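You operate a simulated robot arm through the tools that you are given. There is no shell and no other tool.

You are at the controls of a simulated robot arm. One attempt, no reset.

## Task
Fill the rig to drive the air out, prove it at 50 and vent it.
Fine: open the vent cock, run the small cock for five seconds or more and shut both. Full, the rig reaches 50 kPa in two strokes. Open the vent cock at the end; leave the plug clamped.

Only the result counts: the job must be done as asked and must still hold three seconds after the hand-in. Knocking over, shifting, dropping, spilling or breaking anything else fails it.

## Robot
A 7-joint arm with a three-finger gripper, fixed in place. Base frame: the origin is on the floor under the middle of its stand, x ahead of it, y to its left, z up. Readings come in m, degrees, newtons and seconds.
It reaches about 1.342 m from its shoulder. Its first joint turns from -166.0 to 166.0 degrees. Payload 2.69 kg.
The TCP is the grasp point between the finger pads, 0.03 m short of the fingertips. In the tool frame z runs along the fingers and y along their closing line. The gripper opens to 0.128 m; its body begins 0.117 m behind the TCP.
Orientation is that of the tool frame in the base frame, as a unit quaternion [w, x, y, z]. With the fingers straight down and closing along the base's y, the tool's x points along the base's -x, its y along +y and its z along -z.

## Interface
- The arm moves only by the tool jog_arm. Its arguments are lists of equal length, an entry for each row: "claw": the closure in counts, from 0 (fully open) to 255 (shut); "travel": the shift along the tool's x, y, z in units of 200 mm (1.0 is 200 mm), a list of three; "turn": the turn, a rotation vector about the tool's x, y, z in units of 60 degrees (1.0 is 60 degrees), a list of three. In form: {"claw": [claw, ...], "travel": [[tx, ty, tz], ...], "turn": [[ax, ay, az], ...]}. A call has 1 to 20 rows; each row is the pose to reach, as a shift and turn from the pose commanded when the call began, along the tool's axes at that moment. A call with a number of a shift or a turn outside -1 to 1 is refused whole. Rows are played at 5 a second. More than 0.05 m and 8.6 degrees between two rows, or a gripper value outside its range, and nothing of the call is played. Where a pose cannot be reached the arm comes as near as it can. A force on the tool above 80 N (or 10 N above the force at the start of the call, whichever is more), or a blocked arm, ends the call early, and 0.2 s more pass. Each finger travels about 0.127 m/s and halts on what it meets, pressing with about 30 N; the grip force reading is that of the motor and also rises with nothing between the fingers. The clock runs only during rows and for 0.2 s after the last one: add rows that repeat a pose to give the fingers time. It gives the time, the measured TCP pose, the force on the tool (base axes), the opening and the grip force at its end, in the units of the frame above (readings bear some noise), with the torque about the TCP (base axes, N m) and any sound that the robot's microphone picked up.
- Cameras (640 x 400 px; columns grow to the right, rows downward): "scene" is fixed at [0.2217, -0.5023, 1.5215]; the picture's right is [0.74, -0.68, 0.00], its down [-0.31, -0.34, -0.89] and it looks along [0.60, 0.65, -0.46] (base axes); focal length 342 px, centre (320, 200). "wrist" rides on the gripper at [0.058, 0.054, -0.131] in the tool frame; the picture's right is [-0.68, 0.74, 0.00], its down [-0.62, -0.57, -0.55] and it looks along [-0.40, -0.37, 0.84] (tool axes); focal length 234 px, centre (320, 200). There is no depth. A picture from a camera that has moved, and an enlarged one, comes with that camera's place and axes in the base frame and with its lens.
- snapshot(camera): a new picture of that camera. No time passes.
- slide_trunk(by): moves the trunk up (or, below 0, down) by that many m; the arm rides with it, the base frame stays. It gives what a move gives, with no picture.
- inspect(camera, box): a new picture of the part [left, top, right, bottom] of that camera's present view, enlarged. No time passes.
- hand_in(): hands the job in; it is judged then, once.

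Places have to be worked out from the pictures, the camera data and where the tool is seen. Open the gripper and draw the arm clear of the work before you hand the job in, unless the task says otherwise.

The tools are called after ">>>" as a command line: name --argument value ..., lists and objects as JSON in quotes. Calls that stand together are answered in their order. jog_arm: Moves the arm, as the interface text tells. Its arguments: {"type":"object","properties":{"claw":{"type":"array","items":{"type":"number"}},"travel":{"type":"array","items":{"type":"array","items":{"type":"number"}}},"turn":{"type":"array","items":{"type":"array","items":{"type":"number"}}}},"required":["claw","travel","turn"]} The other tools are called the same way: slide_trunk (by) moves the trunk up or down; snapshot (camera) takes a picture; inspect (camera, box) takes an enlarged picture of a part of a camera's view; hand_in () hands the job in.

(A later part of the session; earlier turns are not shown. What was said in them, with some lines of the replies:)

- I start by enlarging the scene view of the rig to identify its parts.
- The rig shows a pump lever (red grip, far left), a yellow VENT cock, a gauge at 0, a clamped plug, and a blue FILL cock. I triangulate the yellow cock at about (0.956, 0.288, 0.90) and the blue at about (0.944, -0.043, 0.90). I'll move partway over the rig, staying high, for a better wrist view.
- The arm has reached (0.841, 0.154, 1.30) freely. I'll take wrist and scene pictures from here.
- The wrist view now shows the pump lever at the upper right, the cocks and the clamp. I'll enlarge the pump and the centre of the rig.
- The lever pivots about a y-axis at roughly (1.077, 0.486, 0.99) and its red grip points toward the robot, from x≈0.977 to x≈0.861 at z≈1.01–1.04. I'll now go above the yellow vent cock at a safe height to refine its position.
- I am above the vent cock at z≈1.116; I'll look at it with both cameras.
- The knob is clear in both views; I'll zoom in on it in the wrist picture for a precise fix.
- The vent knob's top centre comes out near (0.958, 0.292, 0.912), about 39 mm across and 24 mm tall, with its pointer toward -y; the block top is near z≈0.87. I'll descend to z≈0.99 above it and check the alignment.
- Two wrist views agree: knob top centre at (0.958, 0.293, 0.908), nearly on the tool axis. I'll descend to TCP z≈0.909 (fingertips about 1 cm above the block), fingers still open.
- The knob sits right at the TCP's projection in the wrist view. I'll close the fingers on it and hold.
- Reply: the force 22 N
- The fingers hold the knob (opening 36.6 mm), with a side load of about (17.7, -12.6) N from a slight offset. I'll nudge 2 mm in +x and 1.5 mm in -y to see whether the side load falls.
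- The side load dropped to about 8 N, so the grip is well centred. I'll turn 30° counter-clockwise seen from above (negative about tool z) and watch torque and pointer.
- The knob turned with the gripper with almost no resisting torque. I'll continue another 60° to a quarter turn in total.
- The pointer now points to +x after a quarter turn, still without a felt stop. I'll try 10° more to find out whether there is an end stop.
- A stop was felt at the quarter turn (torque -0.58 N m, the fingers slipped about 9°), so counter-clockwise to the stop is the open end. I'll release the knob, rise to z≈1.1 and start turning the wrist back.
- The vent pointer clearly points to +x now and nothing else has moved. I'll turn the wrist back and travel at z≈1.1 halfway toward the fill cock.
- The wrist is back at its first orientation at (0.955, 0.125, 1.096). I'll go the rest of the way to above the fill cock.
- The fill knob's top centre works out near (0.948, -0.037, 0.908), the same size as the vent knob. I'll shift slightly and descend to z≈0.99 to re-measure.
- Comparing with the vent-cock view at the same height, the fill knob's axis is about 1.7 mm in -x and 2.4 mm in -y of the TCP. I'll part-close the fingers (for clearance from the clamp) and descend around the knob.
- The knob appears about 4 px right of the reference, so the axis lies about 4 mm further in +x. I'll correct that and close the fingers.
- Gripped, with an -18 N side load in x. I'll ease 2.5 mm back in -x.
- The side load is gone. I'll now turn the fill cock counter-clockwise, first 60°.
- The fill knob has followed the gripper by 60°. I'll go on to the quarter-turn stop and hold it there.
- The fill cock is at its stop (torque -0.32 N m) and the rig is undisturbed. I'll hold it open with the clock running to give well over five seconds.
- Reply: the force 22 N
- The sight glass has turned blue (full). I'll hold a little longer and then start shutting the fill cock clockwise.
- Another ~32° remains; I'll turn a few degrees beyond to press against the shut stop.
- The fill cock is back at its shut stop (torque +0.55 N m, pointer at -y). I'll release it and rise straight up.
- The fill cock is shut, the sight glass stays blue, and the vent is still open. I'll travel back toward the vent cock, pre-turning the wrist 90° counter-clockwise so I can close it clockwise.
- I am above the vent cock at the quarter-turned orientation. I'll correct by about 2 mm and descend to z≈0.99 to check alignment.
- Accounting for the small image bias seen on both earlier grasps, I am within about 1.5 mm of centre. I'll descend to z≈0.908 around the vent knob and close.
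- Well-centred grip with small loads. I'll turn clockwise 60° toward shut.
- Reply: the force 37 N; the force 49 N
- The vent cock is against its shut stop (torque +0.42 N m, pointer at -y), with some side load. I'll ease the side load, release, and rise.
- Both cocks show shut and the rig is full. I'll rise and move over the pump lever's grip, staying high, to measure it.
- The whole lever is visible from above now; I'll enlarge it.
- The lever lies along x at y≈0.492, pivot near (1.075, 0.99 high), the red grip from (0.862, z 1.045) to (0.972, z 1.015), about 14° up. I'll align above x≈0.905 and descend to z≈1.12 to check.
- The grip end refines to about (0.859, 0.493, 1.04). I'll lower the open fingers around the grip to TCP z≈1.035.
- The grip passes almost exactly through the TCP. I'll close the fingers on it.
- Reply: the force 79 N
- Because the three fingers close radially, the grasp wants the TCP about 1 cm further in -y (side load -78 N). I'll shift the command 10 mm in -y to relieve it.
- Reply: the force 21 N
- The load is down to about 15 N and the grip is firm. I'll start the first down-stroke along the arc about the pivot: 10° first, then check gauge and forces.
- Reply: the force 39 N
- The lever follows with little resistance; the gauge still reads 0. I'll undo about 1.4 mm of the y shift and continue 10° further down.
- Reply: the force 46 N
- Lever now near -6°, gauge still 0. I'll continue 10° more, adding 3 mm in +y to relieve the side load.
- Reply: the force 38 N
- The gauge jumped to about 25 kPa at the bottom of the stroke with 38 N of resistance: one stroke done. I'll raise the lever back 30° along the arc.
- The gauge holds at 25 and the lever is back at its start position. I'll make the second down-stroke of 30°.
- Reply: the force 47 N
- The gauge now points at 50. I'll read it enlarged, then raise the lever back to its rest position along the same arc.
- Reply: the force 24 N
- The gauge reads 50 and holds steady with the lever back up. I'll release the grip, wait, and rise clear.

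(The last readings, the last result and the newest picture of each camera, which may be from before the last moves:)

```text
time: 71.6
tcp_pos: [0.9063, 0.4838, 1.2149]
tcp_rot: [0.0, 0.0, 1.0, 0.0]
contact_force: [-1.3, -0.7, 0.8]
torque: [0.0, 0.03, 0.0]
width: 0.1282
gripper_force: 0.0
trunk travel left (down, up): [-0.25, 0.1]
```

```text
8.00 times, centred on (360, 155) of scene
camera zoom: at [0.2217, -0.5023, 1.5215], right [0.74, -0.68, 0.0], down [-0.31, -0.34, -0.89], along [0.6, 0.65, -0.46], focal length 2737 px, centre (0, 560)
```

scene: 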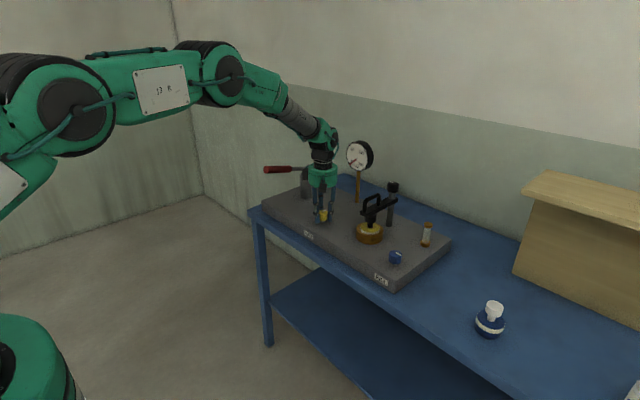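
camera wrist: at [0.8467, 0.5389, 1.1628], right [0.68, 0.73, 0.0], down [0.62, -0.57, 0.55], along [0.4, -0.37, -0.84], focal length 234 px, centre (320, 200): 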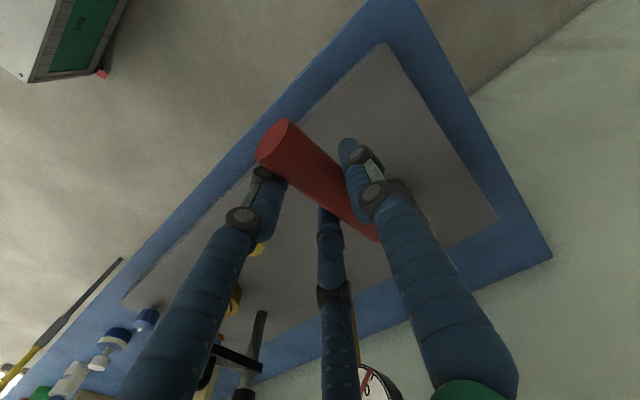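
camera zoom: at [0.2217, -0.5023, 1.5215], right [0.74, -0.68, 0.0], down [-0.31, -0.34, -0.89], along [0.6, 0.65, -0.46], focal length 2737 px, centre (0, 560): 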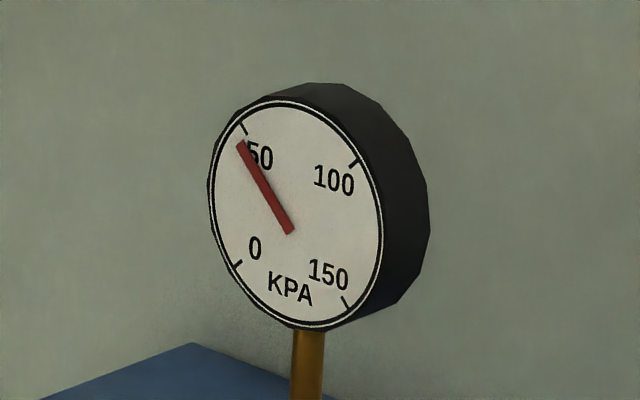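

The rig holds 50 kPa with the lever resting up and nothing disturbed. I'll travel back above the vent cock, staying high until clear of the lever.

>>> jog_arm --claw '[0, 0, 0, 0, 0, 0, 0, 0, 0]' --travel '[[-0.04, -0.16, 0], [-0.08, -0.32, 0], [-0.13, -0.48, 0], [-0.18, -0.64, 0], [-0.23, -0.8, 0.05], [-0.271, -0.97, 0.15], [-0.271, -0.97, 0.35], [-0.271, -0.97, 0.5], [-0.271, -0.97, 0.5]]' --turn '[[0, 0, 0], [0, 0, 0], [0, 0, 0], [0, 0, 0], [0, 0, 0], [0, 0, 0], [0, 0, 0], [0, 0, 0], [0, 0, 0]]'

>>> inspect --camera "scene" --box '[335, 130, 385, 180]'

```text
time: 73.6
tcp_pos: [0.9575, 0.29, 1.1143]
tcp_rot: [-0.001, -0.001, 1.0, 0.0]
contact_force: [0.6, -0.4, -0.2]
torque: [-0.04, 0.03, 0.01]
width: 0.128
gripper_force: 0.1
trunk travel left (down, up): [-0.25, 0.1]
```

```text
8.00 times, centred on (360, 155) of scene
camera zoom: at [0.2217, -0.5023, 1.5215], right [0.74, -0.68, 0.0], down [-0.31, -0.34, -0.89], along [0.6, 0.65, -0.46], focal length 2737 px, centre (0, 560)
```

zoom: 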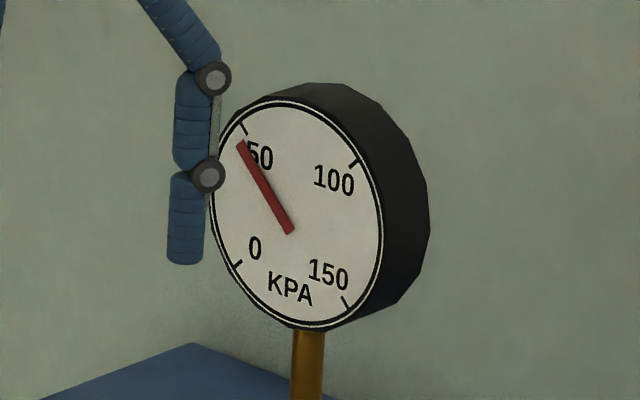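

Still 50 kPa. I'll descend to z≈0.99 with the fingers part-closed and check the alignment over the vent knob.

>>> jog_arm --claw '[0, 40, 80, 80, 80]' --travel '[[-0.008, 0, 0.16], [-0.008, 0, 0.32], [-0.008, 0, 0.48], [-0.008, 0, 0.61], [-0.008, 0, 0.61]]' --turn '[[0, 0, 0], [0, 0, 0], [0, 0, 0], [0, 0, 0], [0, 0, 0]]'

>>> inspect --camera "wrist" --box '[200, 90, 440, 250]'

```text
time: 74.8
tcp_pos: [0.959, 0.2895, 0.9895]
tcp_rot: [-0.001, 0.001, 1.0, 0.0]
contact_force: [0.7, -0.1, -0.4]
torque: [-0.02, -0.03, 0.02]
width: 0.0878
gripper_force: 0.0
trunk travel left (down, up): [-0.25, 0.1]
```

```text
2.50 times, centred on (320, 170) of wrist
camera zoom: at [0.8997, 0.3446, 1.1197], right [0.68, 0.74, 0.0], down [0.62, -0.57, 0.55], along [0.4, -0.37, -0.84], focal length 585 px, centre (320, 275)
```

zoom: 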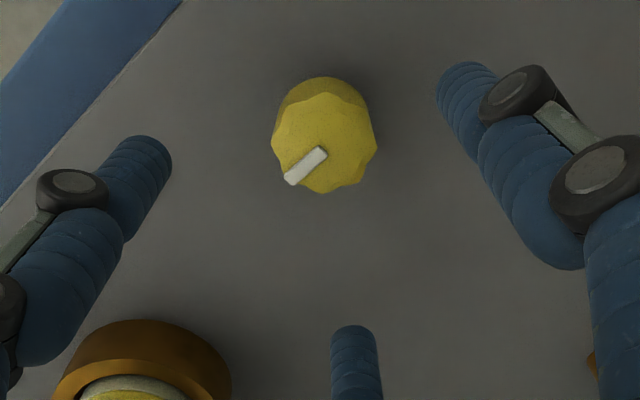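

The estimate says to shift about +2.8 mm in x and +1 mm in y. I'll do that, descend to z≈0.909 and close on the knob.

>>> jog_arm --claw '[80, 80, 80, 80, 120, 160, 200, 255, 255, 255]' --travel '[[-0.012, 0.005, 0.14], [-0.012, 0.005, 0.28], [-0.012, 0.005, 0.4], [-0.012, 0.005, 0.4], [-0.012, 0.005, 0.4], [-0.012, 0.005, 0.4], [-0.012, 0.005, 0.4], [-0.012, 0.005, 0.4], [-0.012, 0.005, 0.4], [-0.012, 0.005, 0.4]]' --turn '[[0, 0, 0], [0, 0, 0], [0, 0, 0], [0, 0, 0], [0, 0, 0], [0, 0, 0], [0, 0, 0], [0, 0, 0], [0, 0, 0], [0, 0, 0]]'

>>> inspect --camera "wrist" --box '[240, 120, 400, 240]'

>>> inspect --camera "scene" --box '[335, 130, 385, 180]'

```text
time: 77.0
tcp_pos: [0.9604, 0.2899, 0.9102]
tcp_rot: [-0.001, 0.0, 1.0, -0.001]
contact_force: [-20.3, -18.2, -0.9]
torque: [-0.62, 0.6, -0.01]
width: 0.0369
gripper_force: 44.6
trunk travel left (down, up): [-0.25, 0.1]
```

```text
3.33 times, centred on (320, 180) of wrist
camera zoom: at [0.9015, 0.3458, 1.0406], right [0.68, 0.74, 0.0], down [0.62, -0.57, 0.55], along [0.4, -0.37, -0.84], focal length 781 px, centre (320, 267)
```

zoom: 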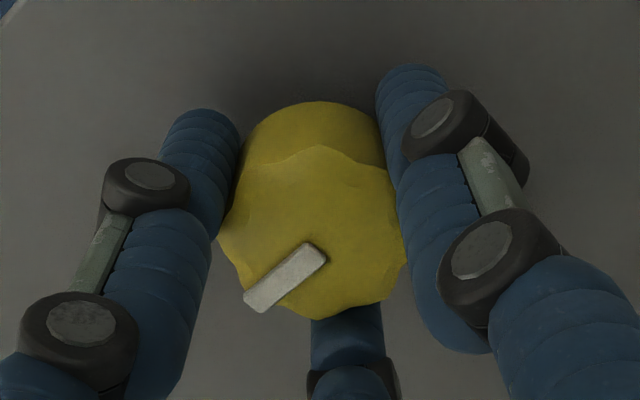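

```text
8.00 times, centred on (360, 155) of scene
camera zoom: at [0.2217, -0.5023, 1.5215], right [0.74, -0.68, 0.0], down [-0.31, -0.34, -0.89], along [0.6, 0.65, -0.46], focal length 2737 px, centre (0, 560)
```

zoom: 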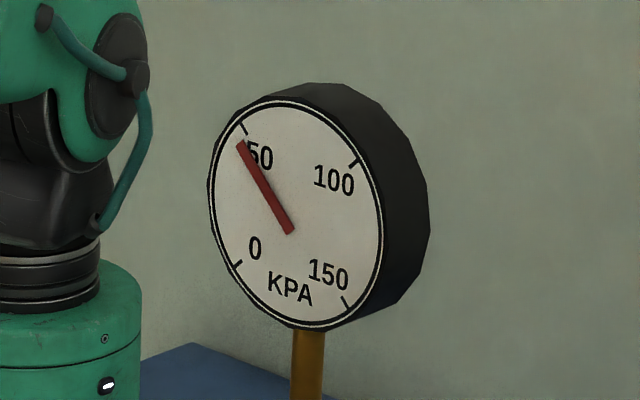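

Gripped, and the gauge has held 50 for about ten seconds. I'll ease the side load by 2 mm and turn the vent cock 60° counter-clockwise.

>>> jog_arm --claw '[255, 255, 255, 255, 255, 255, 255, 255, 255, 255, 255]' --travel '[[0.006, -0.006, 0], [0.011, -0.011, 0], [0.011, -0.011, 0], [0.011, -0.011, 0], [0.011, -0.011, 0], [0.011, -0.011, 0], [0.011, -0.011, 0], [0.011, -0.011, 0], [0.011, -0.011, 0], [0.011, -0.011, 0], [0.011, -0.011, 0]]' --turn '[[0, 0, 0], [0, 0, 0], [0, 0, -0.12], [0, 0, -0.24], [0, 0, -0.36], [0, 0, -0.48], [0, 0, -0.6], [0, 0, -0.72], [0, 0, -0.84], [0, 0, -0.96], [0, 0, -1.0]]'

>>> inspect --camera "scene" --box '[270, 130, 390, 240]'

```text
time: 79.4
tcp_pos: [0.9593, 0.2902, 0.9101]
tcp_rot: [-0.001, -0.501, 0.865, 0.0]
contact_force: [-15.1, 12.7, -13.3]
torque: [0.29, 0.46, -0.02]
width: 0.0373
gripper_force: 44.6
trunk travel left (down, up): [-0.25, 0.1]
```

```text
3.64 times, centred on (330, 185) of scene
camera zoom: at [0.2217, -0.5023, 1.5215], right [0.74, -0.68, 0.0], down [-0.31, -0.34, -0.89], along [0.6, 0.65, -0.46], focal length 1244 px, centre (284, 254)
```

zoom: 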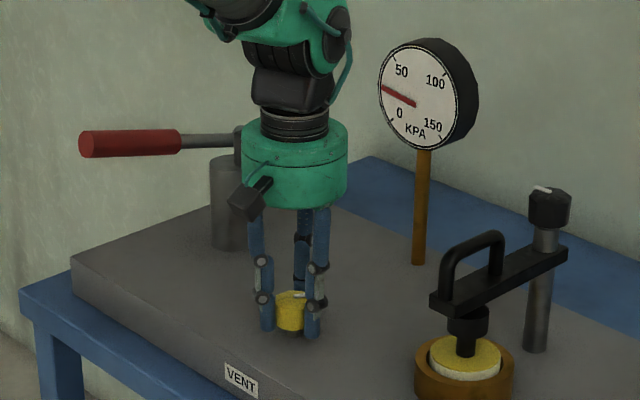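

The gauge needle is dropping, so the vent is releasing pressure. I'll turn the rest of the way to the open stop and hold while it falls.

>>> jog_arm --claw '[255, 255, 255, 255, 255, 255, 255, 255, 255, 255, 255, 255]' --travel '[[0, 0, 0], [0, 0, 0], [0, 0, 0], [0, 0, 0], [0, 0, 0], [0, 0, 0], [0, 0, 0], [0, 0, 0], [0, 0, 0], [0, 0, 0], [0, 0, 0], [0, 0, 0]]' --turn '[[0, 0, -0.12], [0, 0, -0.24], [0, 0, -0.36], [0, 0, -0.48], [0, 0, -0.56], [0, 0, -0.6], [0, 0, -0.6], [0, 0, -0.6], [0, 0, -0.6], [0, 0, -0.6], [0, 0, -0.6], [0, 0, -0.6]]'

>>> inspect --camera "scene" --box '[270, 130, 390, 240]'

>>> inspect --camera "wrist" --box '[240, 120, 400, 240]'

```text
time: 82.0
tcp_pos: [0.9604, 0.29, 0.9099]
tcp_rot: [0.0, 0.743, -0.669, 0.0]
contact_force: [-19.4, 15.2, -9.2]
torque: [0.39, 0.47, -0.32]
width: 0.037
gripper_force: 45.2
trunk travel left (down, up): [-0.25, 0.1]
```

```text
3.64 times, centred on (330, 185) of scene
camera zoom: at [0.2217, -0.5023, 1.5215], right [0.74, -0.68, 0.0], down [-0.31, -0.34, -0.89], along [0.6, 0.65, -0.46], focal length 1244 px, centre (284, 254)
```

zoom: 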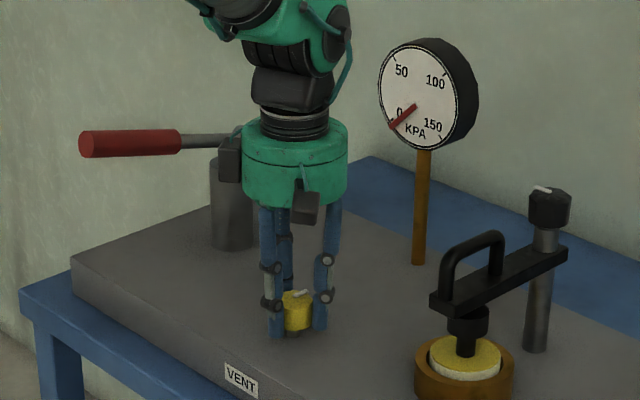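

```text
3.33 times, centred on (320, 180) of wrist
camera zoom: at [0.9123, 0.228, 1.0415], right [-0.8, 0.6, 0.0], down [0.5, 0.67, 0.55], along [0.33, 0.44, -0.84], focal length 781 px, centre (320, 267)
```

zoom: 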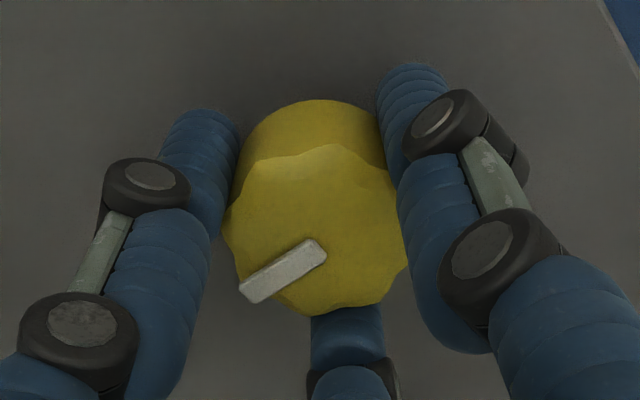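

The gauge is back at 0 and the vent cock is at its open stop. I'll release the knob and rise straight up.

>>> jog_arm --claw '[200, 120, 40, 0, 0, 0, 0, 0, 0, 0, 0, 0, 0]' --travel '[[0, 0, 0], [0, 0, 0], [0, 0, 0], [0, 0, 0], [0, 0, 0], [0, 0, -0.1], [0, 0, -0.25], [0, 0, -0.42], [0, 0, -0.6], [0, 0, -0.78], [0, 0, -0.95], [0, 0, -1.0], [0, 0, -1.0]]' --turn '[[0, 0, 0], [0, 0, 0], [0, 0, 0], [0, 0, 0], [0, 0, 0], [0, 0, 0], [0, 0, 0.1], [0, 0, 0.22], [0, 0, 0.34], [0, 0, 0.46], [0, 0, 0.58], [0, 0, 0.7], [0, 0, 0.75]]'

>>> inspect --camera "scene" --box '[240, 130, 460, 290]'

```text
time: 84.8
tcp_pos: [0.9609, 0.2902, 1.1124]
tcp_rot: [0.0, -0.43, 0.903, 0.0]
contact_force: [-0.4, 0.2, -1.1]
torque: [-0.03, 0.01, -0.01]
width: 0.1279
gripper_force: 0.1
trunk travel left (down, up): [-0.25, 0.1]
```

```text
2.50 times, centred on (350, 210) of scene
camera zoom: at [0.2217, -0.5023, 1.5215], right [0.74, -0.68, 0.0], down [-0.31, -0.34, -0.89], along [0.6, 0.65, -0.46], focal length 855 px, centre (245, 175)
```

zoom: 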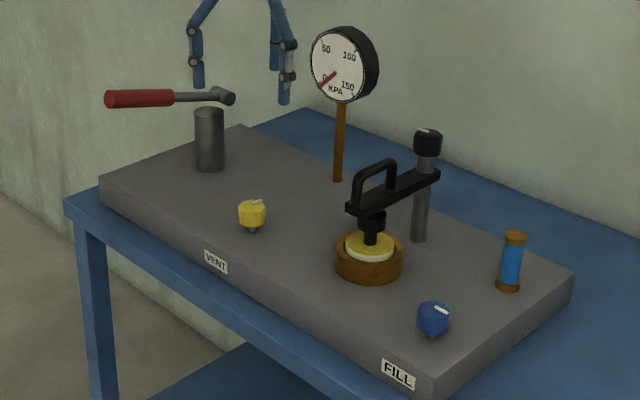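

The vent pointer stays at open, the gauge is at 0, and the plug is still clamped. I'll draw the arm up and back clear of the rig.

>>> jog_arm --claw '[0, 0, 0, 0, 0, 0, 0, 0, 0, 0]' --travel '[[0, 0, -0.2], [0, 0, -0.4], [0, 0, -0.6], [0.16, 0.035, -0.65], [0.32, 0.07, -0.7], [0.48, 0.105, -0.75], [0.64, 0.14, -0.8], [0.8, 0.175, -0.8], [0.938, 0.205, -0.8], [0.938, 0.205, -0.8]]' --turn '[[0, 0, 0], [0, 0, 0], [0, 0, 0], [0, 0, 0.1], [0, 0, 0.2], [0, 0, 0.3], [0, 0, 0.4], [0, 0, 0.5], [0, 0, 0.6], [0, 0, 0.6]]'

>>> snapshot --camera "scene"

>>> inspect --camera "scene" --box '[290, 130, 450, 280]'

```text
time: 87.0
tcp_pos: [0.8093, 0.17, 1.2727]
tcp_rot: [0.0, -0.13, 0.992, 0.001]
contact_force: [0.2, 1.2, -0.1]
torque: [0.03, -0.07, -0.04]
width: 0.1279
gripper_force: 0.2
trunk travel left (down, up): [-0.25, 0.1]
```

```text
taken
```

scene: 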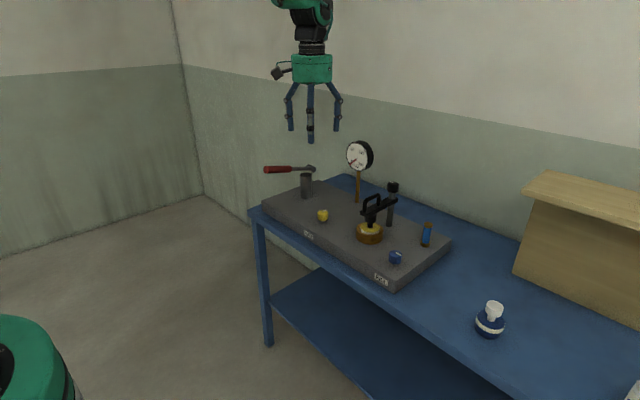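

```text
2.67 times, centred on (370, 205) of scene
camera zoom: at [0.2217, -0.5023, 1.5215], right [0.74, -0.68, 0.0], down [-0.31, -0.34, -0.89], along [0.6, 0.65, -0.46], focal length 912 px, centre (187, 187)
```

zoom: 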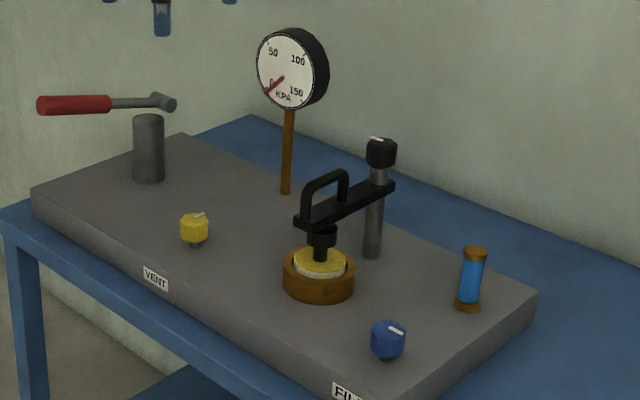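

The rig was filled (sight glass blue), held 50 kPa for about ten seconds and is now vented: the gauge reads 0, the vent cock is open and the fill cock shut. The plug is still clamped, the gripper is open and the arm is clear of the work, so I hand the job in.

>>> hand_in

```text
The job is handed in.
```

The rig is filled, was proved at 50 kPa and is now vented; I have handed the job in.

- **Fill:** I opened the vent cock, then ran the FILL cock (which I took as the small cock) fully open for more than five seconds. The sight glass turned blue, and I shut both cocks against their stops.
- **Proof:** Two pump strokes took the gauge to about 25, then 50 kPa. It held at 50 for about ten seconds with no visible drop.
- **Vent:** I opened the vent cock to its stop and the gauge fell to 0.

At hand-in the vent cock was open, the fill cock shut and the plug still clamped. The pump lever was back at its starting position. The gripper was open and the arm clear of the bench, and nothing else looked disturbed in the last picture.
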